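You operate a simulated robot arm through the tools that you are given. There is no shell and no other tool. Be economical: measure what you need, move in short steps, check, and stop when the job is done.

You run a simulated robot arm. Do the job below in one go: nothing can be reset, and whatever is moved stays where it is left.

TASK
Brush the grey drive's dusty top, then move it to the blue mat.
Fine: brush it while the cage holds it and put the brush back where it stood; slacken the yellow clamp screw before the drive comes out; it stands upright on the mat.
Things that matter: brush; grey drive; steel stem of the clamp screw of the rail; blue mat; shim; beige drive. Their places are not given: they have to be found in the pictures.

The check looks at the end state, three seconds after you hand in, the way a careful person would. Anything else that was tipped, shoved, dropped, spilled or broken makes it a failure.

THE ROBOT
A 6-joint arm with a two-finger parallel gripper, fixed in place. Base frame: the origin is at the foot of the arm, x ahead of it, y to its left, z up. Readings come in mm, rad, newtons and seconds.
With the tool pointing down near the work surface it reaches from about 200 to 640 mm from the base axis. Its first joint turns from -1.152 to 1.152 rad. Payload 2.7 kg.
Tool frame: the origin (TCP) lies between the finger pads and is the grasp point; the fingertips stand 23 mm ahead of it; z points along the fingers, y is the line along which they close. The gripper opens to 94 mm. The fingers are 38 mm wide and 10 mm thick; the gripper's body (54 by 96 mm) begins 39 mm behind the TCP.
Orientation is told as [roll, pitch, yaw] about the base's x, y, z axes, in that order, counted from this pose: with the fingers straight down and closing along the base's y, the tool's x points along the base's -x, its y along +y and its z along -z.

THE INTERFACE
- The arm moves only by the tool nudge_tool. Its argument "steps" is a list of rows, each a list of 7 numbers: the shift along the base's x, y, z in mm, then the turn, a rotation vector about the base's x, y, z in rad, then the opening in per cent of the stroke, from 0 (shut) to 100 (fully open). In form: [[dx, dy, dz, ax, ay, az, hand], ...]. A call has 1 to 8 rows; each row shifts and turns the commanded pose from where the row before left it. A row lasts 0.2 s, in which the tool goes at most 50 mm and 0.15 rad; a call with a longer step from one row to the next is refused whole, and so is a gripper value outside its range. A pose out of reach is approached as far as the arm can. The call stops where the force on the tool passes 40 N (or 10 N more than at its start, if that is more) or the arm is blocked; 0.2 s more then pass. The fingers move at their own pace (about 45 mm/s each) and stop on an object; they squeeze with about 38 N. The grip force told is the motor's: it shows also when the fingers shut on nothing. Time passes only in rows, and 0.2 s behind the last, so rows that do not move let the fingers close. It gives the time, the measured TCP pose, the force on the tool (base axes), the opening and the grip force at its end, in the units of the frame above (readings bear some noise).
- Cameras (640 x 400 px; columns grow to the right, rows downward): "scene" is fixed at [87.5, -454.7, 1392.1]; the picture's right is [0.56, -0.83, 0.00], its down [-0.57, -0.39, -0.72] and it looks along [0.60, 0.41, -0.69] (base axes); focal length 253 px, centre (320, 200). "wrist" rides on the gripper at [86, 16, -74] in the tool frame; the picture's right is [-0.18, 0.98, 0.00], its down [-0.58, -0.11, -0.81] and it looks along [-0.79, -0.15, 0.59] (tool axes); focal length 243 px, centre (320, 200).
- camera(camera): a new picture of that camera. No time passes.
- point_at(camera, pixels): for up to 12 pixels [column, row] of the newest picture of that camera ("zoom" is the newest enlarged one), the place [x, y, z] in the base frame of the surface seen there, good to about 2 mm. No time passes.
- enlarge(camera, box): a new picture of the part [left, top, right, bottom] of that camera's present view, enlarged. No time passes.
- sign_off(): hands the job in; it is judged then, once.

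Work in short steps. Measure before you move; look again where a grasp or a placing could have gone wrong, and mend it. You have 80 turns and 34 pictures in all, those below and enlarged ones among them. Open the gripper and draw the arm clear of the work before you hand the job in, unless the task says otherwise; then end with one line.

The tools are called after ">>>" as a command line: name --pt "numbers of a row" for each row, then --argument value for the rest, lists and objects as JSON in quotes. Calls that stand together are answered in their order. nudge_tool: Moves the arm, as the interface text tells. Its arguments: {"type":"object","properties":{"steps":{"type":"array"}},"required":["steps"]} The other tools are called the same way: camera (camera) takes a picture; point_at (camera, pixels) gives the place of the surface under pixels of a picture; enlarge (camera, box) takes an enlarged picture of a part of a camera's view; sign_off () hands the job in.

At the start:

```text
t: 0.0
position: [327.6, -46.9, 1186.0]
orientation: [0.0, -0.002, 0.0]
ft_force: [0.0, 0.8, -0.1]
grip_width: 93.7
gripper_force: 0.0
```

scene: 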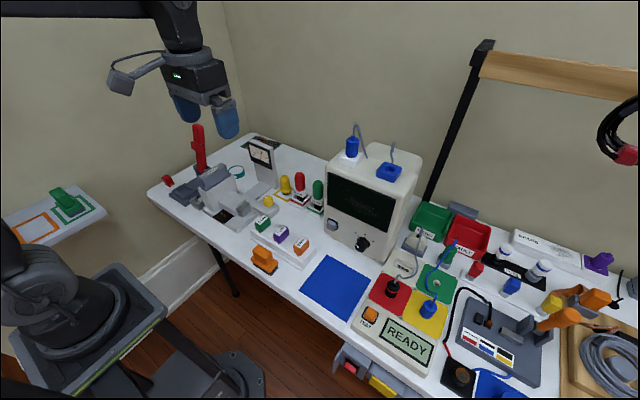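
wrist: 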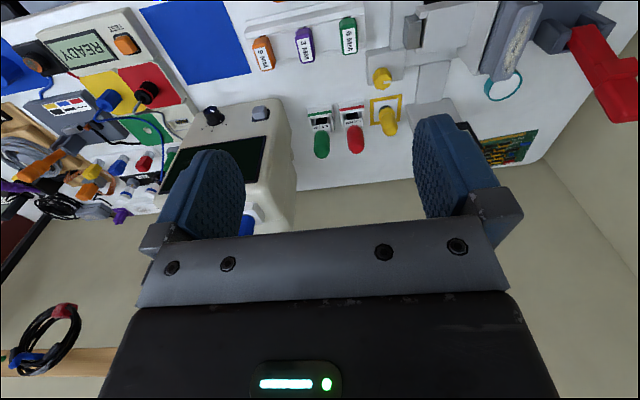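

The scene shows a cluttered bench; the blue mat is near (335,285) and there is another blue thing at (500,385). I enlarge the left and right parts to find the brush, drives and clamp screw.

>>> enlarge --camera "scene" --box '[140, 110, 340, 290]'

>>> enlarge --camera "scene" --box '[340, 190, 640, 400]'

```text
2.22 times, centred on (240, 200) of scene
```

zoom: 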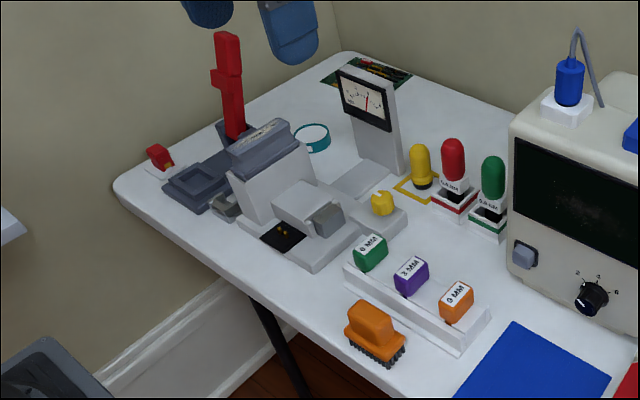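

```text
1.90 times, centred on (490, 295) of scene
```

zoom: 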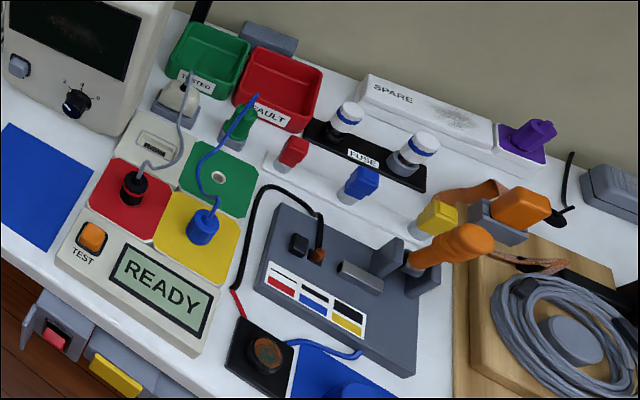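

The orange brush stands at scene (265,260), the yellow knob is at (268,202), shims at (262,223),(281,233),(302,245). The rail/cage is unclear; I look at it from the wrist camera, enlarged.

>>> enlarge --camera "wrist" --box '[320, 0, 640, 200]'

>>> enlarge --camera "scene" --box '[160, 150, 290, 231]'

```text
2.00 times, centred on (480, 100) of wrist
```

zoom: 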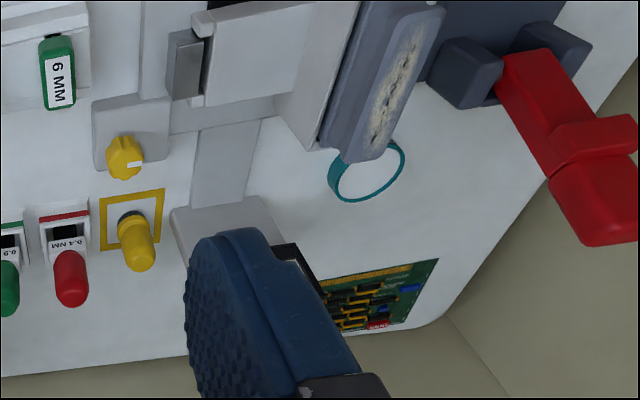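

```text
4.92 times, centred on (225, 190) of scene
```

zoom: 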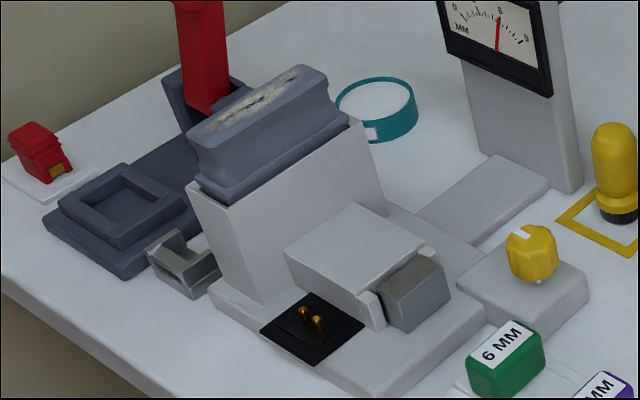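

The dusty grey body sits at zoom (265,120) in a light-grey housing, the yellow knob at zoom (530,255). I measure several points here.

>>> point_at --camera "zoom" --pixels '[[205, 130], [310, 75], [225, 195], [350, 120], [530, 235], [535, 282], [500, 280], [355, 240], [410, 290], [305, 315], [265, 250], [30, 260]]'

>>> point_at --camera "scene" --pixels '[[265, 249], [252, 268], [273, 273], [262, 262], [328, 257], [380, 270], [302, 287], [348, 320], [283, 186], [299, 180], [318, 188], [340, 287]]'

```text
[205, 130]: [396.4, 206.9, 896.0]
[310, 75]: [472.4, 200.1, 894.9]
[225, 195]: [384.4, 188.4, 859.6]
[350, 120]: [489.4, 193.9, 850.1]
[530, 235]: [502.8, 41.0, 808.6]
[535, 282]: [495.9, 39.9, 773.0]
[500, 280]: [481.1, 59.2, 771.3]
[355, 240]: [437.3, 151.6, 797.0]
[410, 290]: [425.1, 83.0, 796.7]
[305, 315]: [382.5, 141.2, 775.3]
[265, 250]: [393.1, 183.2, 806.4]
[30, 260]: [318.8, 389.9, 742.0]
```

```text
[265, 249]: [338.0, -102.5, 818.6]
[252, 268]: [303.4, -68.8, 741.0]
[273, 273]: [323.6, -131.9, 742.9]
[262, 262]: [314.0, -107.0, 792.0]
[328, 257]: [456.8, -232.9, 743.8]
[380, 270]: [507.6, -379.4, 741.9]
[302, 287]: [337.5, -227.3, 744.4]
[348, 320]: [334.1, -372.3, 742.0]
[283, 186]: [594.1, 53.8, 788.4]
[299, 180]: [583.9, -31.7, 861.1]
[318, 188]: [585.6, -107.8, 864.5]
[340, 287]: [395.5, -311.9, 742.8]
```

I move the arm to give the wrist camera a closer view of the cage: dx -90, dy +260, dz -170, high above everything.

>>> nudge_tool --pt "-13 37 -24 0 0 0 100" --pt "-13 37 -24 0 0 0 100" --pt "-13 37 -24 0 0 0 100" --pt "-13 37 -24 0 0 0 100" --pt "-13 37 -24 0 0 0 100" --pt "-13 37 -24 0 0 0 100" --pt "-12 38 -26 0 0 0 100"

>>> camera --camera "wrist"

```text
t: 1.6
position: [237.0, 211.6, 1015.9]
orientation: [-0.002, 0.0, -0.002]
ft_force: [0.3, 1.2, -0.8]
grip_width: 94.1
gripper_force: 0.0
```

```text
27 pictures are left
```

wrist: 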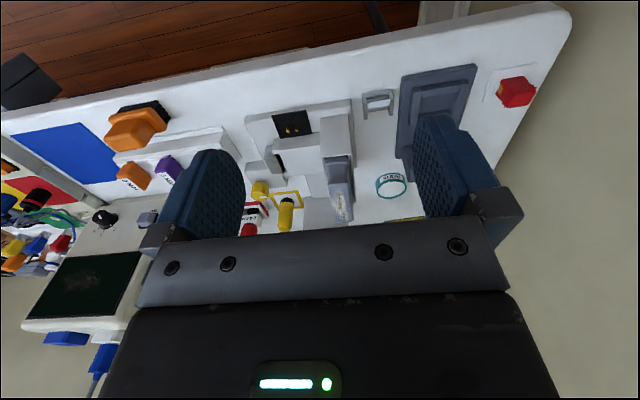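

The cage is at wrist (330,140). I enlarge it.

>>> enlarge --camera "wrist" --box '[230, 80, 430, 240]'

```text
2.50 times, centred on (330, 160) of wrist
```

zoom: 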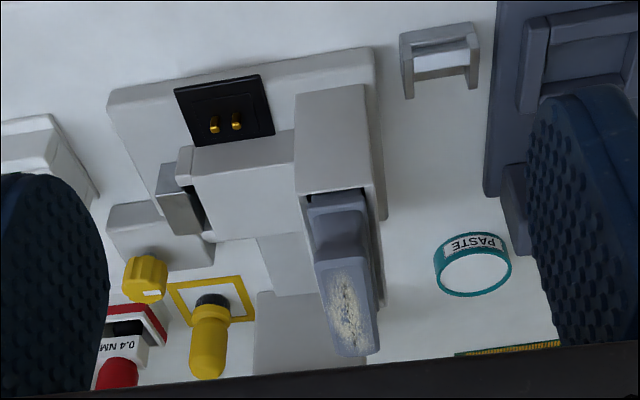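

I measure the cage, drive and neighbours in this zoom.

>>> point_at --camera "zoom" --pixels '[[300, 100], [360, 95], [300, 180], [368, 185], [335, 200], [320, 235], [370, 225], [320, 270], [368, 260], [330, 340], [372, 345], [378, 290]]'

>>> point_at --camera "zoom" --pixels '[[240, 170], [180, 185], [182, 215], [160, 250], [145, 265], [210, 300], [208, 350], [470, 280], [235, 85], [300, 310], [270, 270], [150, 290]]'

```text
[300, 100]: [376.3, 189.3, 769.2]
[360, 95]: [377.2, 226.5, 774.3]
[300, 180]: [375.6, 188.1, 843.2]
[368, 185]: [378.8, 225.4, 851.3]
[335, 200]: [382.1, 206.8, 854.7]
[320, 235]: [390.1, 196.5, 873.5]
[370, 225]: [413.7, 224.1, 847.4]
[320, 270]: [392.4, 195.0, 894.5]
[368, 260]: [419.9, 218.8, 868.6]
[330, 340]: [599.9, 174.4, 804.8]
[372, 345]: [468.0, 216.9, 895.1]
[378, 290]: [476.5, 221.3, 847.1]
```

```text
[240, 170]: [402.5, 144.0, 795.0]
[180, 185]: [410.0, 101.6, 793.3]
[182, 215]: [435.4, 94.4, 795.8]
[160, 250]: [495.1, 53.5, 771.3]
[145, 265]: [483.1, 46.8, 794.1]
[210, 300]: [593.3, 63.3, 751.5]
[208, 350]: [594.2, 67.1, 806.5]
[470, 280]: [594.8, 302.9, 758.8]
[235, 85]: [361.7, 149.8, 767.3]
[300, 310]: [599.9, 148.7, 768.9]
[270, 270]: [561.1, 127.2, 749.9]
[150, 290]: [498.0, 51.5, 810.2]
```

The cage spans x≈376–485, y≈185–226, top z≈852; the drive top is at z≈895, x 392–475, y 195–219. To see the clamp, I yaw the tool by 90° so the camera looks along +y, and move to about (424,-25,900).

>>> nudge_tool --pt "23 -30 0 0 0 0.143 100" --pt "23 -30 0 0 0 0.143 100" --pt "23 -30 0 0 0 0.143 100" --pt "23 -30 0 0 0 0.143 100" --pt "23 -30 0 0 0 0.143 100" --pt "23 -30 0 0 0 0.143 100" --pt "23 -30 0 0 0 0.143 100" --pt "23 -27 0 0 0 0.143 100"

>>> nudge_tool --pt "0 0 -40 0 0 0.143 100" --pt "0 0 -40 0 0 0.143 100" --pt "0 0 -36 0 0 0.141 100"

>>> camera --camera "wrist"

```text
t: 3.4
position: [421.0, -28.3, 1018.0]
orientation: [0.001, 0.0, 1.145]
ft_force: [-0.6, -0.1, -1.2]
grip_width: 94.1
gripper_force: 0.0
```

```text
t: 4.2
position: [422.5, -26.7, 902.0]
orientation: [-0.002, 0.0, 1.571]
ft_force: [0.6, 0.4, -1.0]
grip_width: 94.0
gripper_force: 0.2
```

```text
25 pictures are left
```

wrist: 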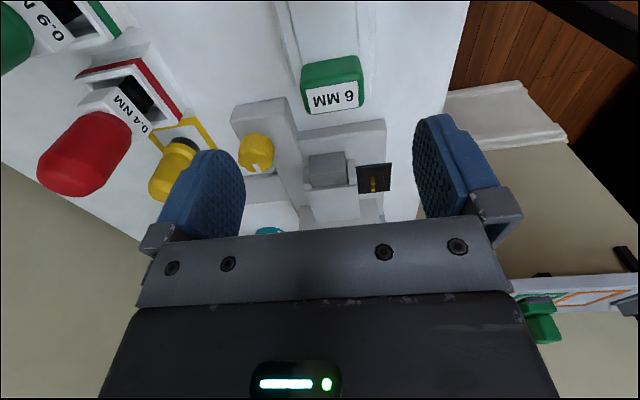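

The clamp is at wrist (330,170), the knob at (256,152). Enlarging.

>>> enlarge --camera "wrist" --box '[220, 80, 420, 235]'

```text
2.58 times, centred on (320, 158) of wrist
```

zoom: 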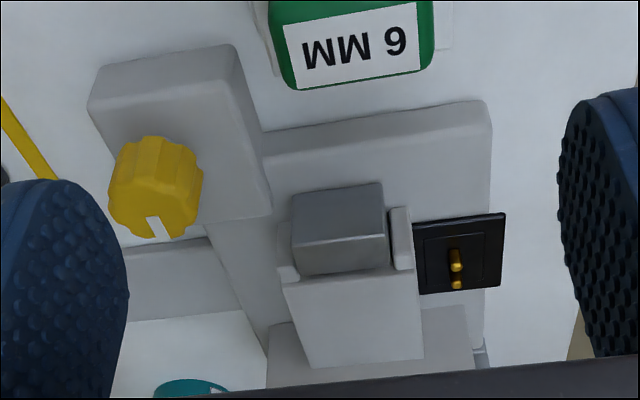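

The knob's white pointer faces +y, and the steel stem shows beyond it. Before touching the clamp comes the brush, so I enlarge the scene view of it.

>>> enlarge --camera "scene" --box '[240, 235, 290, 285]'

```text
8.00 times, centred on (265, 260) of scene
```

zoom: 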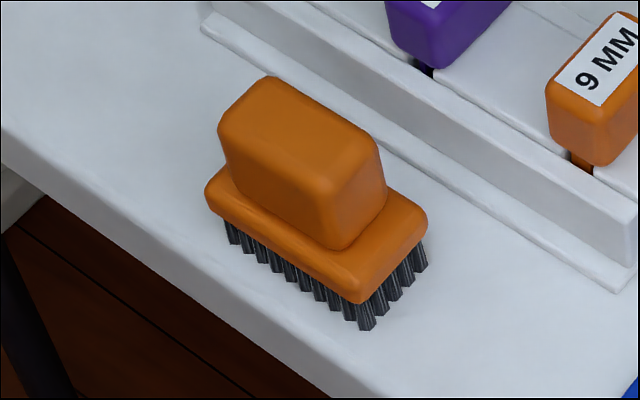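

I measure the brush body corners and bristles.

>>> point_at --camera "zoom" --pixels '[[270, 85], [228, 130], [335, 195], [375, 155], [300, 140], [225, 170], [335, 230], [380, 200], [420, 215], [358, 295], [212, 195], [365, 328]]'

>>> point_at --camera "zoom" --pixels '[[230, 240], [425, 265], [370, 245], [290, 245], [420, 170], [360, 130], [480, 200], [580, 300], [600, 110], [450, 40]]'

```text
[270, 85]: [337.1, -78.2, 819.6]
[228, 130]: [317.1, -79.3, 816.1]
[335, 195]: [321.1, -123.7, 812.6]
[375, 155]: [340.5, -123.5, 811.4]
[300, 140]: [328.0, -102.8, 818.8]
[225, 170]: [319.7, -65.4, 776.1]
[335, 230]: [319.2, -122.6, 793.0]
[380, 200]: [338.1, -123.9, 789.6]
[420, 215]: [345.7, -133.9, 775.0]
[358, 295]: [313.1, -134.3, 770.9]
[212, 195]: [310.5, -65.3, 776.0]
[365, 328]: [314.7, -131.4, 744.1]
```

```text
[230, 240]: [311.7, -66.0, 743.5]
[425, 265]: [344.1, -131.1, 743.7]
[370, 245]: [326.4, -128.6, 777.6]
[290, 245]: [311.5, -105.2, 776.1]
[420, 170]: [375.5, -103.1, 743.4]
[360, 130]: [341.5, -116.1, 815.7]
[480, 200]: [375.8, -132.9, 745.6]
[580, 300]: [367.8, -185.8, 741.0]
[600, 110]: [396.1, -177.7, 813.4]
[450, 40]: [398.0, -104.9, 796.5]
```

The brush is axis-aligned: handle x 315–342, y -77…-125, z 780–819, centre (328.5,-100). With the present yaw the fingers close along x; I go above it with the hand at 55 % and also measure the red post and dial for clearance.

>>> nudge_tool --pt "-31.3 -24.4 0 0 0 0 55" --pt "-31.3 -24.4 0 0 0 0 55" --pt "-31.4 -24.5 0 0 0 0 55" --pt "0 0 -30 0 0 0 55" --pt "0 0 0 0 0 0 55"

>>> point_at --camera "scene" --pixels '[[197, 128], [203, 160], [262, 145], [272, 165], [236, 171]]'

```text
t: 5.4
position: [328.6, -101.0, 871.1]
orientation: [0.0, 0.0, 1.571]
ft_force: [-0.7, 0.8, 0.0]
grip_width: 51.5
gripper_force: 0.0
```

```text
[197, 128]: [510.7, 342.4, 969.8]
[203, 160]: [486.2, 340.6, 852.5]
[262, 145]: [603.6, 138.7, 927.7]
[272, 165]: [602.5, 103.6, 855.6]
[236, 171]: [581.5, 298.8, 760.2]
```

Clearances are fine (red post y≈340, dial x≈600). I descend 68 mm to z≈803 and close on the handle.

>>> nudge_tool --pt "0 0 -30 0 0 0 55" --pt "0 0 -28 0 0 0 55" --pt "0 0 -10 0 0 0 55" --pt "0 0 0 0 0 0 0" --pt "0 0 0 0 0 0 0" --pt "0 0 0 0 0 0 0"

```text
t: 6.8
position: [328.2, -99.6, 802.4]
orientation: [0.0, 0.001, 1.571]
ft_force: [0.1, 0.6, 0.1]
grip_width: 29.3
gripper_force: 37.7
```

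Gripped (29.3 mm). I lift to z≈983 and travel toward the drive's near end.

>>> nudge_tool --pt "0 0 30 0 0 0 0" --pt "0 0 50 0 0 0 0" --pt "0 0 50 0 0 0 0" --pt "0 0 50 0 0 0 0" --pt "10 45 0 0 0 0 0" --pt "10 45 0 0 0 0 0" --pt "10 45 0 0 0 0 0" --pt "10 45 0 0 0 0 0"

>>> nudge_tool --pt "12 42 0 0 0 0 0" --pt "10 42 0 0 0 0 0" --pt "10 42 0 0 0 0 0" --pt "0 0 0 0 0 0 0"

>>> enlarge --camera "scene" --box '[160, 100, 290, 231]'

```text
t: 8.6
position: [366.6, 83.7, 982.0]
orientation: [0.0, -0.002, 1.57]
ft_force: [-0.4, -0.1, -0.4]
grip_width: 0.1
gripper_force: 38.0
```

```text
t: 9.6
position: [399.7, 207.6, 983.1]
orientation: [0.0, -0.001, 1.571]
ft_force: [0.1, 0.4, -0.2]
grip_width: 0.2
gripper_force: 37.6
```

```text
3.05 times, centred on (225, 166) of scene
```

zoom: 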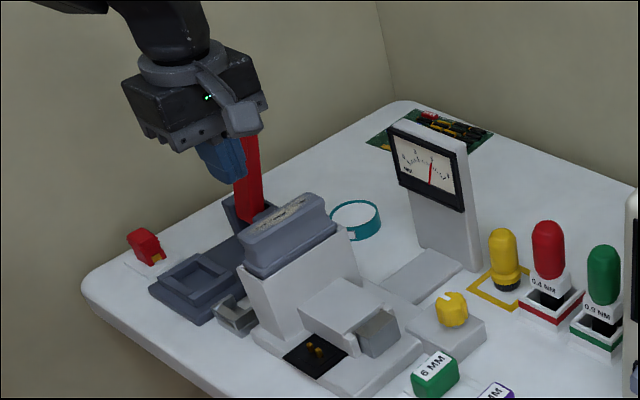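

The gripper is now shut on nothing (0.2 mm): the brush slipped out. I look where it is.

>>> enlarge --camera "scene" --box '[225, 200, 325, 290]'

```text
4.44 times, centred on (275, 245) of scene
```

zoom: 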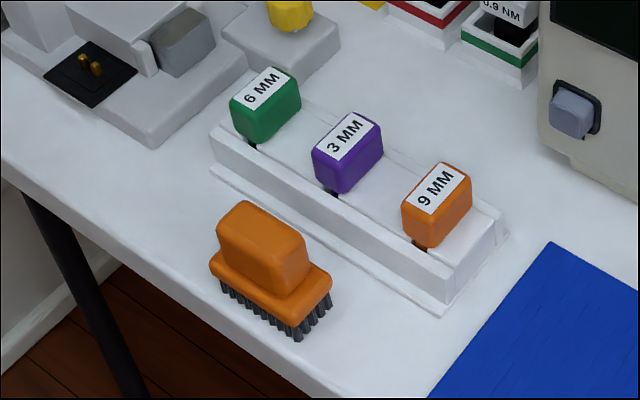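

The brush still stands upright about where it was. I measure it again.

>>> point_at --camera "zoom" --pixels '[[246, 203], [222, 225], [280, 262], [305, 240], [262, 235], [225, 255], [280, 285], [300, 265], [330, 275], [295, 322], [214, 265], [298, 338]]'

>>> point_at --camera "zoom" --pixels '[[225, 292], [330, 300], [221, 240], [278, 275], [306, 255], [250, 250], [250, 265], [250, 275], [293, 265], [293, 275]]'

```text
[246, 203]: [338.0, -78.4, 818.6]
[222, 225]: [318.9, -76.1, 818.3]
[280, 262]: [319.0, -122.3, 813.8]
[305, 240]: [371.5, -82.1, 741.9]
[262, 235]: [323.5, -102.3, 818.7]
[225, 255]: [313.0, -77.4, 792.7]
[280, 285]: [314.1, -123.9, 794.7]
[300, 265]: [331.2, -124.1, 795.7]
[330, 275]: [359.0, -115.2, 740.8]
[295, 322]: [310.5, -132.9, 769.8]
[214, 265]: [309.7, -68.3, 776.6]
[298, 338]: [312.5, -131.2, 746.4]
```

```text
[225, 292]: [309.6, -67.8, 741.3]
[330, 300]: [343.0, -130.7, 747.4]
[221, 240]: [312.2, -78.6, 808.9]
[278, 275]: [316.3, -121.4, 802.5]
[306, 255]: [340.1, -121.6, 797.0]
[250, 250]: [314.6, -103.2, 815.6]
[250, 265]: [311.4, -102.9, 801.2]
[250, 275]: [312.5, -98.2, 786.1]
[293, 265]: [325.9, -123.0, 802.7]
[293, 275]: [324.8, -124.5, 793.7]
```

It is back on its feet, within 1–2 mm of where it was. I return with the hand at 55 % and will re-grip a little lower, then lift slowly with checks.

>>> nudge_tool --pt "-12 -44 0 0 0 0 55" --pt "-10 -44 0 0 0 0 55" --pt "-10 -44 0 0 0 0 55" --pt "-10 -44 0 0 0 0 55" --pt "-10 -44 0 0 0 0 55" --pt "-10 -44 0 0 0 0 55" --pt "-10 -43 0 0 0 0 55" --pt "0 0 -40 0 0 0 55"

>>> nudge_tool --pt "0 0 -45 0 0 0 55" --pt "0 0 -45 0 0 0 55" --pt "0 0 -30 0 0 0 55" --pt "0 0 -20 0 0 0 55" --pt "0 0 0 0 0 0 55"

>>> camera --camera "wrist"

```text
t: 11.4
position: [324.4, -100.2, 945.5]
orientation: [-0.001, 0.001, 1.569]
ft_force: [-0.2, -0.7, -0.1]
grip_width: 51.8
gripper_force: 0.1
```

```text
t: 12.6
position: [325.9, -98.5, 803.6]
orientation: [-0.001, 0.001, 1.571]
ft_force: [0.5, -0.9, -0.8]
grip_width: 51.7
gripper_force: 0.0
```

```text
20 pictures are left
```

wrist: 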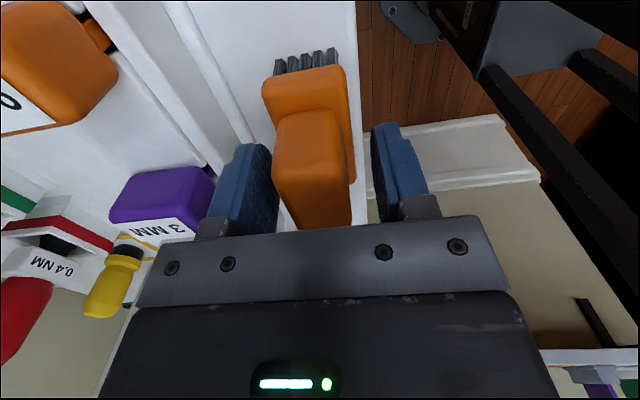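

The handle lies between the pads. I close, wait a full second, then lift slowly by 20 mm.

>>> nudge_tool --pt "1 0 -2 0 0 0 55" --pt "0 0 0 0 0 0 0" --pt "0 0 0 0 0 0 0" --pt "0 0 0 0 0 0 0" --pt "0 0 0 0 0 0 0" --pt "0 0 0 0 0 0 0" --pt "0 0 0 0 0 0 0"

>>> nudge_tool --pt "0 0 4 0 0 0 0" --pt "0 0 4 0 0 0 0" --pt "0 0 4 0 0 0 0" --pt "0 0 4 0 0 0 0" --pt "0 0 4 0 0 0 0"

```text
t: 14.2
position: [328.7, -99.0, 801.4]
orientation: [0.001, 0.0, 1.569]
ft_force: [-0.1, -0.2, 0.5]
grip_width: 29.7
gripper_force: 38.2
```

```text
t: 15.4
position: [329.9, -99.8, 821.3]
orientation: [0.001, -0.001, 1.57]
ft_force: [0.6, 0.5, -0.9]
grip_width: 29.4
gripper_force: 37.8
```

Width holds at 29.4. I lift another 26 mm slowly, which would show a slip by the width.

>>> nudge_tool --pt "0 0 5 0 0 0 0" --pt "0 0 5 0 0 0 0" --pt "0 0 8 0 0 0 0" --pt "0 0 8 0 0 0 0"

>>> camera --camera "wrist"

```text
t: 16.4
position: [327.8, -99.5, 847.3]
orientation: [0.002, -0.001, 1.569]
ft_force: [-0.6, -1.4, -0.7]
grip_width: 29.7
gripper_force: 37.7
```

```text
19 pictures are left
```

wrist: 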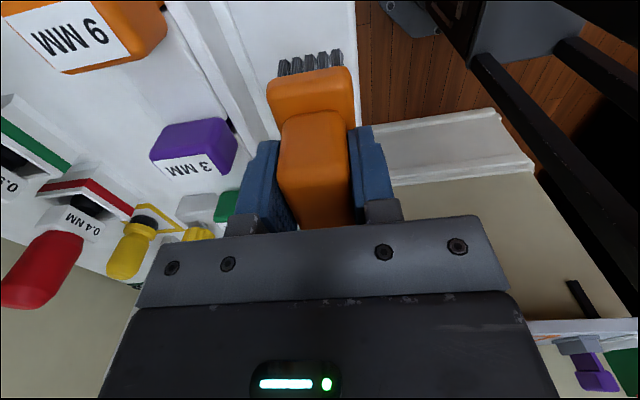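

Now it is held. I continue at gentle speed up to z≈970.

>>> nudge_tool --pt "0 0 12 0 0 0 0" --pt "0 0 15 0 0 0 0" --pt "0 0 17 0 0 0 0" --pt "0 0 17 0 0 0 0" --pt "0 0 17 0 0 0 0" --pt "0 0 17 0 0 0 0" --pt "0 0 16 0 0 0 0" --pt "0 0 12 0 0 0 0"

>>> nudge_tool --pt "3 15 0 0 0 0 0" --pt "5 22 0 0 0 0 0" --pt "6 25 0 0 0 0 0" --pt "6 25 0 0 0 0 0" --pt "6 25 0 0 0 0 0" --pt "6 25 0 0 0 0 0" --pt "6 25 0 0 0 0 0" --pt "4 18 0 0 0 0 0"

```text
t: 18.2
position: [327.1, -98.8, 970.1]
orientation: [0.001, 0.002, 1.572]
ft_force: [-0.6, -0.2, 0.0]
grip_width: 29.7
gripper_force: 38.0
```

```text
t: 20.0
position: [372.5, 79.4, 970.3]
orientation: [0.001, -0.001, 1.57]
ft_force: [-0.6, -1.0, 0.0]
grip_width: 29.6
gripper_force: 38.5
```

Still held (29.6). I go on to above the drive's near end, (402,207).

>>> nudge_tool --pt "4 18 0 0 0 0 0" --pt "6 25 0 0 0 0 0" --pt "6 25 0 0 0 0 0" --pt "6 25 0 0 0 0 0" --pt "5 20 0 0 0 0 0" --pt "3 14 0 0 0 0 0" --pt "0 0 0 0 0 0 0"

>>> enlarge --camera "scene" --box '[160, 100, 290, 231]'

```text
t: 21.6
position: [400.6, 208.4, 969.2]
orientation: [0.0, 0.0, 1.572]
ft_force: [0.0, -0.3, -1.6]
grip_width: 29.3
gripper_force: 37.6
```

```text
3.05 times, centred on (225, 166) of scene
```

zoom: 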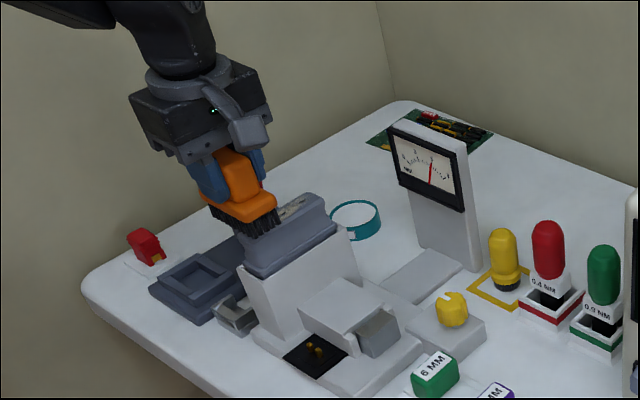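

The brush is just above the near end of the dusty top. I lower in small steps until contact is felt.

>>> nudge_tool --pt "0 0 -8 0 0 0 0" --pt "0 0 -3 0 0 0 0" --pt "0 0 -2 0 0 0 0" --pt "0 0 0 0 0 0 0"

```text
t: 22.6
position: [401.6, 207.4, 956.0]
orientation: [0.001, -0.001, 1.571]
ft_force: [-0.3, -0.1, 0.0]
grip_width: 29.7
gripper_force: 38.0
```

>>> nudge_tool --pt "0 0 -1 0 0 0 0" --pt "0 0 -1 0 0 0 0" --pt "0 0 0 0 0 0 0"

```text
t: 23.4
position: [401.2, 206.9, 956.4]
orientation: [-0.002, 0.0, 1.571]
ft_force: [-1.9, 1.2, 10.6]
grip_width: 29.5
gripper_force: 37.8
```

Contact, about 10 N up. I sweep along x over the length of the top to the far end.

>>> nudge_tool --pt "10 0 0 0 0 0 0" --pt "10 0 0 0 0 0 0" --pt "10 0 0 0 0 0 0" --pt "10 0 0 0 0 0 0" --pt "10 0 0 0 0 0 0" --pt "10 0 0 0 0 0 0" --pt "8 0 0 0 0 0 0"

>>> nudge_tool --pt "-10 0 0 0 0 0 0" --pt "-10 0 0 0 0 0 0" --pt "-10 0 0 0 0 0 0" --pt "-10 0 0 0 0 0 0" --pt "-10 0 0 0 0 0 0" --pt "-10 0 0 0 0 0 0" --pt "-10 0 0 0 0 0 0"

>>> nudge_tool --pt "0 0 5 0 0 0 0" --pt "0 0 10 0 0 0 0" --pt "-6 -26 5 0 0 0 0" --pt "-6 -26 0 0 0 0 0" --pt "-6 -26 0 0 0 0 0" --pt "-4 -18 0 0 0 0 0"

>>> enlarge --camera "scene" --box '[160, 100, 290, 231]'

```text
t: 25.0
position: [470.5, 206.6, 957.1]
orientation: [-0.001, 0.002, 1.572]
ft_force: [-1.5, 1.0, 3.8]
grip_width: 29.7
gripper_force: 37.6
```

```text
t: 26.6
position: [398.4, 207.8, 956.9]
orientation: [-0.002, -0.001, 1.569]
ft_force: [2.9, -0.1, 9.8]
grip_width: 29.6
gripper_force: 38.0
```

```text
t: 28.0
position: [376.7, 110.9, 977.9]
orientation: [-0.001, 0.001, 1.571]
ft_force: [-0.6, -0.4, -0.5]
grip_width: 29.6
gripper_force: 38.1
```

```text
3.05 times, centred on (225, 166) of scene
```

zoom: 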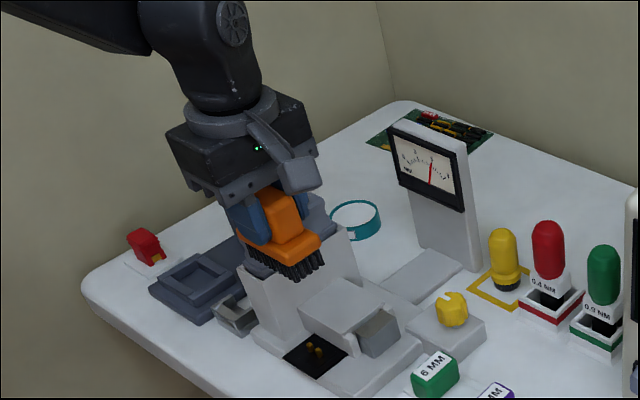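

The brush blocks the view; I draw back another 90 mm in y to see the top.

>>> nudge_tool --pt "-4 -18 0 0 0 0 0" --pt "-6 -26 0 0 0 0 0" --pt "-6 -26 0 0 0 0 0" --pt "-5 -20 0 0 0 0 0"

>>> enlarge --camera "scene" --box '[190, 150, 250, 200]'

```text
t: 29.0
position: [356.2, 18.9, 975.2]
orientation: [0.0, 0.002, 1.572]
ft_force: [0.2, 0.1, -0.4]
grip_width: 29.7
gripper_force: 38.4
```

```text
8.00 times, centred on (220, 175) of scene
```

zoom: 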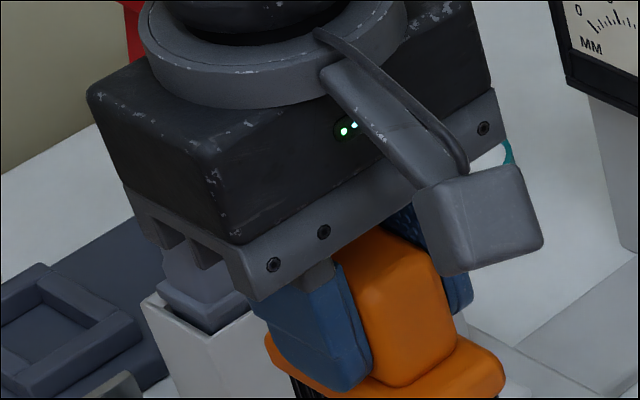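

The arm blocks it. I go on to above the brush's home (328,-100) at the same height and look again.

>>> nudge_tool --pt "-4 -18 0 0 0 0 0" --pt "-6 -26 0 0 0 0 0" --pt "-6 -26 0 0 0 0 0" --pt "-6 -25 0 0 0 0 0" --pt "-5.7 -24 0 0 0 0 0"

>>> camera --camera "scene"

```text
t: 30.2
position: [327.2, -97.8, 973.4]
orientation: [0.002, 0.0, 1.57]
ft_force: [-0.5, 0.4, -0.5]
grip_width: 29.6
gripper_force: 38.5
```

```text
15 pictures are left
```

scene: 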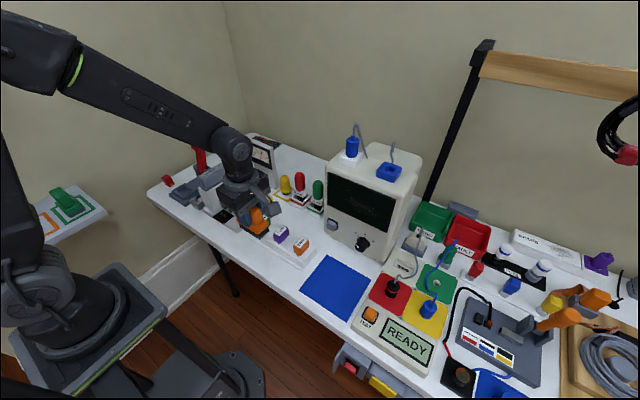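

>>> enlarge --camera "scene" --box '[190, 150, 250, 200]'

```text
8.00 times, centred on (220, 175) of scene
```

zoom: 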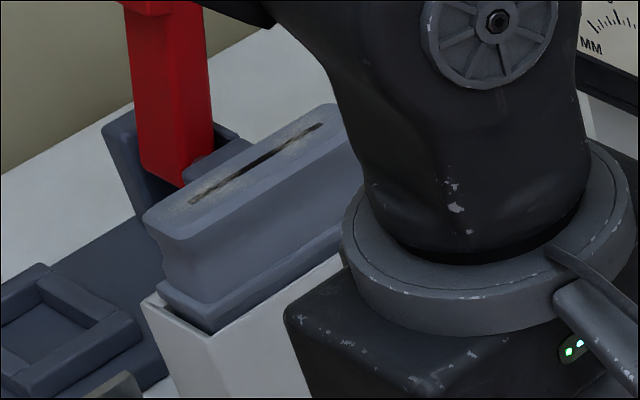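

Most of the cream dust is gone, but faint residue remains around the slot at zoom (250,165). I go back for more strokes.

>>> nudge_tool --pt "3 15 0 0 0 0 0" --pt "6 25 0 0 0 0 0" --pt "8 33 0 0 0 0 0" --pt "8 33 0 0 0 0 0" --pt "8 33 0 0 0 0 0" --pt "8 33 0 0 0 0 0" --pt "8 33 0 0 0 0 0" --pt "8 33 0 0 0 0 0"

>>> nudge_tool --pt "7 30 0 0 0 0 0" --pt "6 24 0 0 0 0 0" --pt "3 12 0 0 0 0 0" --pt "0 0 -8 0 0 0 0" --pt "0 0 -7 0 0 0 0" --pt "0 0 0 0 0 0 0"

```text
t: 32.0
position: [385.2, 141.2, 974.7]
orientation: [-0.001, -0.002, 1.568]
ft_force: [0.1, 0.0, -0.5]
grip_width: 29.6
gripper_force: 38.2
```

```text
t: 33.4
position: [402.2, 208.6, 961.1]
orientation: [0.001, 0.001, 1.571]
ft_force: [-0.3, -0.1, -0.9]
grip_width: 29.7
gripper_force: 37.9
```

Now down 6 mm to touch (commanded ≈953), then sweep far and back.

>>> nudge_tool --pt "0 0 -4 0 0 0 0" --pt "0 0 -2 0 0 0 0" --pt "12 0 0 0 0 0 0" --pt "14 0 0 0 0 0 0" --pt "14 0 0 0 0 0 0" --pt "14 0 0 0 0 0 0" --pt "14 0 0 0 0 0 0" --pt "0 0 0 0 0 0 0"

>>> nudge_tool --pt "-14 0 0 0 0 0 0" --pt "-14 0 0 0 0 0 0" --pt "-14 0 0 0 0 0 0" --pt "-14 0 0 0 0 0 0" --pt "-14 0 0 0 0 0 0" --pt "0 0 0 0 0 0 0"

>>> nudge_tool --pt "14 0 0 0 0 0 0" --pt "14 0 0 0 0 0 0" --pt "14 0 0 0 0 0 0" --pt "14 0 0 0 0 0 0" --pt "14 0 0 0 0 0 0" --pt "0 0 0 0 0 0 0"

>>> nudge_tool --pt "-14 0 0 0 0 0 0" --pt "-14 0 0 0 0 0 0" --pt "-14 0 0 0 0 0 0" --pt "-14 0 0 0 0 0 0" --pt "-14 0 0 0 0 0 0" --pt "0 0 6 0 0 0 0" --pt "0 0 15 0 0 0 0"

>>> nudge_tool --pt "-3 -15 0 0 0 0 0" --pt "-6 -25 0 0 0 0 0" --pt "-8 -33 0 0 0 0 0" --pt "-8 -33 0 0 0 0 0" --pt "-8 -33 0 0 0 0 0" --pt "-8 -33 0 0 0 0 0" --pt "-8 -33 0 0 0 0 0" --pt "-7 -30 0 0 0 0 0"

>>> nudge_tool --pt "-8 -33 0 0 0 0 0" --pt "-5 -24 0 0 0 0 0" --pt "-3 -12 0 0 0 0 0" --pt "0 0 0 0 0 0 0"

>>> enlarge --camera "scene" --box '[190, 150, 250, 200]'

```text
t: 35.2
position: [468.3, 206.6, 955.4]
orientation: [-0.002, -0.001, 1.571]
ft_force: [-7.7, 1.7, 24.2]
grip_width: 29.6
gripper_force: 38.0
```

```text
t: 36.6
position: [402.7, 208.2, 955.8]
orientation: [-0.007, -0.006, 1.571]
ft_force: [9.2, 0.4, 28.7]
grip_width: 29.5
gripper_force: 38.3
```

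```text
t: 38.0
position: [469.5, 205.3, 953.8]
orientation: [0.003, 0.001, 1.57]
ft_force: [-3.6, 1.0, 8.9]
grip_width: 29.7
gripper_force: 38.4
```

```text
t: 39.6
position: [397.6, 204.3, 975.0]
orientation: [0.0, 0.0, 1.57]
ft_force: [-0.6, 0.1, -0.8]
grip_width: 29.3
gripper_force: 38.2
```

```text
t: 41.4
position: [343.3, -31.1, 978.4]
orientation: [-0.001, 0.0, 1.57]
ft_force: [-0.9, 0.5, -1.6]
grip_width: 30.0
gripper_force: 37.9
```

```text
t: 42.4
position: [326.7, -98.1, 976.1]
orientation: [0.0, 0.001, 1.571]
ft_force: [-0.3, 0.7, 0.0]
grip_width: 29.4
gripper_force: 38.1
```

```text
8.00 times, centred on (220, 175) of scene
```

zoom: 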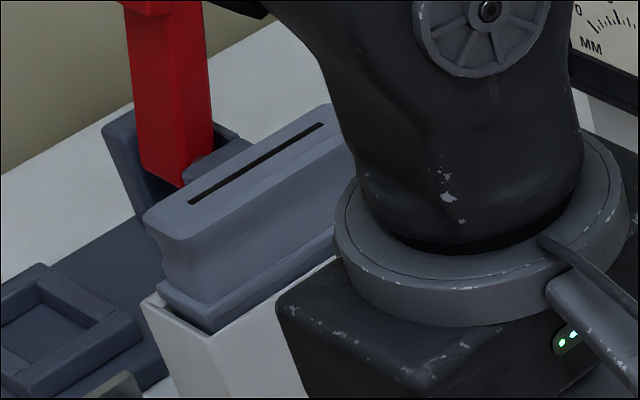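

The top is clean: only the dark slot remains. I lower the brush at its home slowly, down to contact.

>>> nudge_tool --pt "1 -1 -15 0 0 0 0" --pt "0 0 -25 0 0 0 0" --pt "0 0 -25 0 0 0 0" --pt "0 0 -25 0 0 0 0" --pt "0 0 -25 0 0 0 0" --pt "0 0 -25 0 0 0 0" --pt "0 0 -18 0 0 0 0" --pt "0 0 -8 0 0 0 0"

>>> nudge_tool --pt "0 0 -3 0 0 0 0" --pt "0 0 -1.5 0 0 0 0" --pt "0 0 -1 0 0 0 0" --pt "0 0 0 0 0 0 0"

```text
t: 44.2
position: [328.5, -98.5, 811.2]
orientation: [0.0, 0.001, 1.569]
ft_force: [-0.1, -0.5, -1.1]
grip_width: 29.7
gripper_force: 37.8
```

```text
t: 45.2
position: [328.0, -99.0, 802.9]
orientation: [0.0, -0.001, 1.57]
ft_force: [-0.3, -0.4, -1.3]
grip_width: 29.7
gripper_force: 38.1
```

>>> nudge_tool --pt "0 0 -1 0 0 0 0" --pt "0 0 -1 0 0 0 0" --pt "0 0 0 0 0 0 0"

```text
t: 46.0
position: [328.0, -98.5, 801.7]
orientation: [-0.001, 0.0, 1.571]
ft_force: [-1.0, -1.2, -0.2]
grip_width: 29.6
gripper_force: 38.2
```

Almost down; 1 mm more at a time until the table answers.

>>> nudge_tool --pt "0 0 -1 0 0 0 0" --pt "0 0 0 0 0 0 0"

```text
t: 46.6
position: [327.7, -98.9, 801.3]
orientation: [0.0, -0.001, 1.571]
ft_force: [1.1, -0.2, -0.5]
grip_width: 29.6
gripper_force: 37.7
```

>>> nudge_tool --pt "0 0 -1 0 0 0 0" --pt "0 0 0 0 0 0 0"

```text
t: 47.2
position: [327.4, -98.9, 801.0]
orientation: [-0.001, 0.0, 1.571]
ft_force: [-0.1, -0.4, -0.8]
grip_width: 29.6
gripper_force: 38.0
```

No clear contact yet (readings noisy); one more mm.

>>> nudge_tool --pt "0 0 -1 0 0 0 0" --pt "0 0 0 0 0 0 0"

```text
t: 47.8
position: [328.4, -98.7, 798.8]
orientation: [0.0, -0.001, 1.572]
ft_force: [-2.3, 1.5, 5.4]
grip_width: 29.6
gripper_force: 38.0
```

Contact (5 N). I open to 55 %, then rise straight up 120 mm.

>>> nudge_tool --pt "0 0 0 0 0 0 45" --pt "0 0 0 0 0 0 55" --pt "0 0 0 0 0 0 55" --pt "0 0 20 0 0 0 55" --pt "0 0 50 0 0 0 55" --pt "0 0 50 0 0 0 55"

>>> enlarge --camera "scene" --box '[230, 190, 300, 285]'

```text
t: 49.2
position: [329.1, -98.5, 920.0]
orientation: [0.002, 0.001, 1.57]
ft_force: [0.5, -0.9, 0.9]
grip_width: 51.8
gripper_force: 0.1
```

```text
4.21 times, centred on (265, 238) of scene
```

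zoom: 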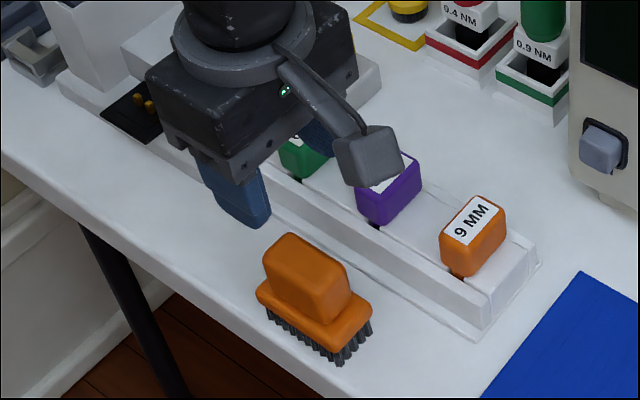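

The brush stands where it was. Next the knob: I turn the tool back to yaw 0 while moving to (404,62,862) for a close wrist view of knob and stem.

>>> nudge_tool --pt "7 15 0 0 0 -0.143 70" --pt "7 15 0 0 0 -0.143 70" --pt "7 15 0 0 0 -0.143 70" --pt "7 15 0 0 0 -0.143 70" --pt "7 15 0 0 0 -0.143 70" --pt "7 15 0 0 0 -0.143 70" --pt "7 15 0 0 0 -0.143 70" --pt "7 15 0 0 0 -0.143 70"

>>> nudge_tool --pt "7 15 -20 0 0 -0.143 70" --pt "7 15 -20 0 0 -0.143 70" --pt "5 10 -18 0 0 -0.141 70"

>>> camera --camera "wrist"

```text
t: 51.0
position: [385.5, 20.2, 919.4]
orientation: [0.0, 0.0, 0.424]
ft_force: [0.1, 0.0, -0.6]
grip_width: 66.0
gripper_force: 0.0
```

```text
t: 51.8
position: [403.9, 60.0, 862.4]
orientation: [0.0, -0.001, -0.002]
ft_force: [0.0, 1.3, 0.8]
grip_width: 65.9
gripper_force: 0.0
```

```text
11 pictures are left
```

wrist: 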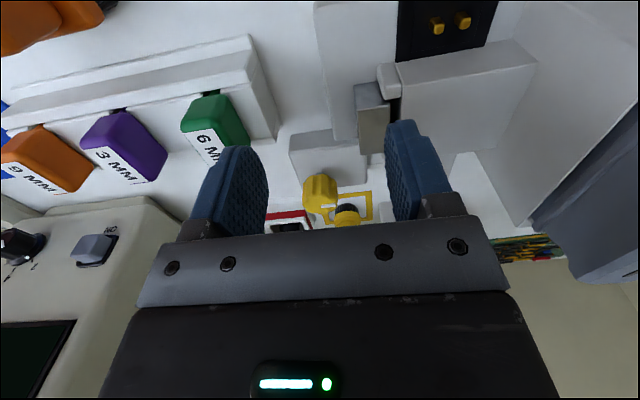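

The knob is at wrist (320,197), the steel stem at (372,115). I measure their edges.

>>> point_at --camera "wrist" --pixels '[[306, 192], [320, 190], [334, 190], [318, 212], [306, 205], [330, 200], [320, 180], [320, 172], [295, 145], [360, 145], [372, 95], [372, 135]]'

>>> point_at --camera "wrist" --pixels '[[358, 100], [380, 105], [387, 90], [393, 110], [340, 183], [303, 185], [320, 222], [312, 178], [329, 178]]'

```text
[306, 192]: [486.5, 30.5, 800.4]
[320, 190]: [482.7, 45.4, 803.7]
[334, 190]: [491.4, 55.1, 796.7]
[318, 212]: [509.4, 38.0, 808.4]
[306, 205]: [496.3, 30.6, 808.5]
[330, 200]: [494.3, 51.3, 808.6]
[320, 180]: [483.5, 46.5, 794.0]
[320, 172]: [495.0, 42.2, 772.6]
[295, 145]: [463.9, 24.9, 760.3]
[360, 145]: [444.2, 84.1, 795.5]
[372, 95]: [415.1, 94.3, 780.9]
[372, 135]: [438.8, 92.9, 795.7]
```

```text
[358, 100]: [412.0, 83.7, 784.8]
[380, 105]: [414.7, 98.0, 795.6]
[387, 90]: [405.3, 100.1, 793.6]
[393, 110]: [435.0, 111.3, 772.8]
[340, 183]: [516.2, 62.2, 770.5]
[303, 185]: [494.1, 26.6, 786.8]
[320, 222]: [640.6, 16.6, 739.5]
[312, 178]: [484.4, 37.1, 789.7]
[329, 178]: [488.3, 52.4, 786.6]
```

Knob centre ≈ (499,43), z 784–809, radius ≈16. I move above it, and descend to z≈803 with the hand at 62 %.

>>> nudge_tool --pt "32 -6 0 0 0 0 62" --pt "32 -6 0 0 0 0 62" --pt "31 -5 0 0 0 0 62" --pt "0 0 -25 0 0 0 62" --pt "0 0 -22 0 0 0 62" --pt "0 0 -12 0 0 0 62" --pt "0 0 0 0 0 0 62"

>>> nudge_tool --pt "0 0 0 0 0 0 0" --pt "0 0 0 0 0 0 0" --pt "0 0 0 0 0 0 0" --pt "0 0 0 0 0 0 0"

```text
t: 53.4
position: [497.6, 45.1, 803.6]
orientation: [0.0, -0.001, 0.002]
ft_force: [-0.3, 0.0, -0.1]
grip_width: 58.3
gripper_force: 0.0
```

```text
t: 54.4
position: [497.2, 41.5, 803.3]
orientation: [-0.002, 0.001, -0.002]
ft_force: [2.5, -31.0, 0.0]
grip_width: 33.9
gripper_force: 44.8
```

Gripped at 33.9 mm with a -31 N sideways force, so the knob centre lies a little further -y. I shift -1.5 mm in y.

>>> nudge_tool --pt "0 -1 0 0 0 0 0" --pt "0 -0.5 0 0 0 0 0" --pt "0 0 0 0 0 0 0"

```text
t: 55.2
position: [497.2, 42.3, 804.1]
orientation: [0.0, -0.001, -0.002]
ft_force: [-1.2, -20.5, 13.7]
grip_width: 33.7
gripper_force: 44.9
```

Still -20 N; another -2 mm in y, then begin turning counter-clockwise (+z) a little.

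>>> nudge_tool --pt "0 -1 0 0 0 0 0" --pt "0 -1 0 0 0 0 0" --pt "0 0 0 0 0 0 0"

>>> nudge_tool --pt "0 0 0 0 0 0.08 0" --pt "0 0 0 0 0 0.08 0" --pt "0 0 0 0 0 0.08 0" --pt "0 0 0 0 0 0 0"

```text
t: 56.0
position: [497.8, 42.4, 803.8]
orientation: [0.001, -0.003, 0.0]
ft_force: [-12.8, -7.6, 18.4]
grip_width: 33.8
gripper_force: 45.5
```

```text
t: 57.0
position: [497.2, 42.0, 803.4]
orientation: [0.0, -0.003, 0.242]
ft_force: [-13.3, 0.6, 31.5]
grip_width: 33.5
gripper_force: 44.9
```

It turns; the upward force (31 N) suggests the knob rises as it unscrews. I ease the tool up 1 mm and -1 mm in x, then keep turning.

>>> nudge_tool --pt "-0.5 0 0.7 0 0 0 0" --pt "-0.5 0 0.7 0 0 0 0" --pt "0 0 0 0 0 0 0"

>>> nudge_tool --pt "0 0 0 0 0 0.1 0" --pt "0 0 0 0 0 0.1 0" --pt "0 0 0 0 0 0.1 0" --pt "0 0 0 0 0 0 0"

```text
t: 57.8
position: [497.6, 42.5, 802.5]
orientation: [-0.002, -0.008, 0.241]
ft_force: [12.3, 9.2, 7.5]
grip_width: 34.0
gripper_force: 44.9
```

```text
t: 58.8
position: [497.4, 41.0, 803.6]
orientation: [-0.001, -0.004, 0.542]
ft_force: [17.1, 3.7, -7.3]
grip_width: 33.8
gripper_force: 44.7
```

Forces are modest; keep turning to about 1.5 rad.

>>> nudge_tool --pt "0.5 0 0 0 0 0.12 0" --pt "0 0 0 0 0 0.12 0" --pt "0 0 0 0 0 0.12 0" --pt "0 0 0 0 0 0.12 0" --pt "0 0 0 0 0 0 0"

>>> nudge_tool --pt "0 0 0 0 0 0.12 0" --pt "0 0 0 0 0 0.12 0" --pt "0 0 0 0 0 0.12 0" --pt "0 0 0 0 0 0.12 0" --pt "0 0 0 0 0 0 0"

>>> point_at --camera "scene" --pixels '[[320, 285]]'

```text
t: 60.0
position: [499.2, 39.1, 803.5]
orientation: [-0.003, -0.002, 1.021]
ft_force: [17.4, -11.4, -6.1]
grip_width: 33.9
gripper_force: 44.7
```

```text
t: 61.2
position: [498.9, 40.0, 803.9]
orientation: [-0.006, -0.004, 1.502]
ft_force: [26.3, -21.8, 2.0]
grip_width: 33.7
gripper_force: 44.7
```

```text
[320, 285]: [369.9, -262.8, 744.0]
```

Turned 1.5 rad. I look with the wrist camera at the stem and pointer.

>>> enlarge --camera "wrist" --box '[160, 20, 480, 220]'

```text
2.00 times, centred on (320, 120) of wrist
```

zoom: 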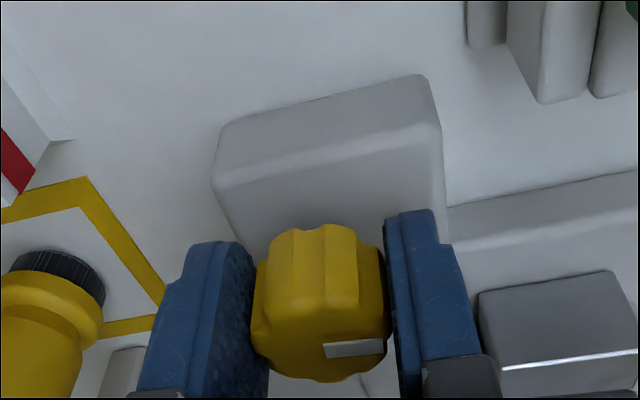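

The pointer moved a quarter turn CCW to -x. I measure the steel block to see whether it has retracted.

>>> point_at --camera "zoom" --pixels '[[490, 300], [540, 290], [600, 275], [540, 350], [600, 345], [570, 385], [500, 380]]'

```text
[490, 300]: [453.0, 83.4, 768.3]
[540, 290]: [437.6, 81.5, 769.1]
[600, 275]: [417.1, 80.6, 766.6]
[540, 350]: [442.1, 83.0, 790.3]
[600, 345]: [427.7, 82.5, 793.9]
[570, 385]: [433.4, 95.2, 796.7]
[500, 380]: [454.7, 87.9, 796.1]
```

The stem has hardly moved, so I ease the side force and continue turning CCW if the wrist allows.

>>> nudge_tool --pt "0.8 -0.8 0 0 0 0 0" --pt "0.7 -0.7 0 0 0 0 0" --pt "0 0 0 0 0 0 0"

>>> nudge_tool --pt "0 0 0 0 0 0.12 0" --pt "0 0 0 0 0 0.12 0" --pt "0 0 0 0 0 0.12 0" --pt "0 0 0 0 0 0.12 0" --pt "0 0 0 0 0 0 0"

```text
t: 62.0
position: [499.2, 40.3, 803.4]
orientation: [-0.004, -0.003, 1.5]
ft_force: [13.1, -13.8, 16.6]
grip_width: 33.9
gripper_force: 44.3
```

```text
t: 63.2
position: [500.1, 39.7, 802.8]
orientation: [-0.005, 0.001, 1.982]
ft_force: [14.2, -10.2, 22.0]
grip_width: 33.7
gripper_force: 45.3
```

Turned 2 rad. Going further would swing the camera close to the red driver, so I open, rise, and look at the clamp from here.

>>> nudge_tool --pt "0 0 0.5 0 0 0 62" --pt "0 0 0 0 0 0 62" --pt "0 0 0 0 0 0 62" --pt "0 0 20 0 0 0 62" --pt "0 0 30 0 0 -0.14 62" --pt "0 0 30 0 0 -0.14 62" --pt "0 0 0 0 0 -0.14 62"

>>> enlarge --camera "wrist" --box '[200, 60, 440, 225]'

```text
t: 64.8
position: [500.2, 41.0, 882.4]
orientation: [-0.001, 0.0, 1.559]
ft_force: [-0.1, -0.2, -0.2]
grip_width: 58.3
gripper_force: 0.2
```

```text
2.42 times, centred on (320, 142) of wrist
```

zoom: 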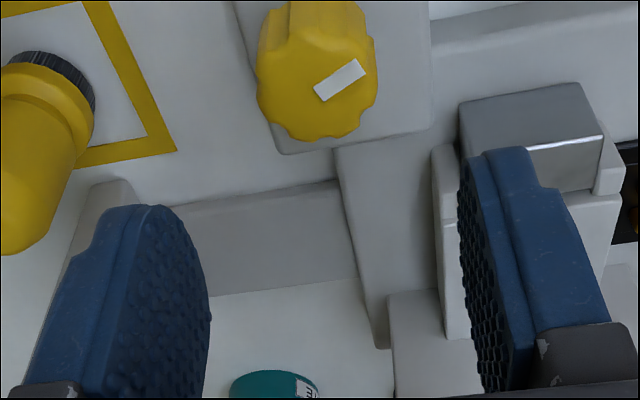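

A white line has appeared on the steel block at zoom (565,143), not there before. I measure it.

>>> point_at --camera "zoom" --pixels '[[530, 95], [470, 120], [530, 130], [560, 125], [565, 143], [580, 170], [610, 150], [440, 170], [345, 85]]'

```text
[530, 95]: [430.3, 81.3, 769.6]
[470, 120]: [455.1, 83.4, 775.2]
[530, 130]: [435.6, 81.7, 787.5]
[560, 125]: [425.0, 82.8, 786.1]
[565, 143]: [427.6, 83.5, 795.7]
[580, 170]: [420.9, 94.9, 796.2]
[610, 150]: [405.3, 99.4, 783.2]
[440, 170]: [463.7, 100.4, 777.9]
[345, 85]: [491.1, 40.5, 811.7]
```

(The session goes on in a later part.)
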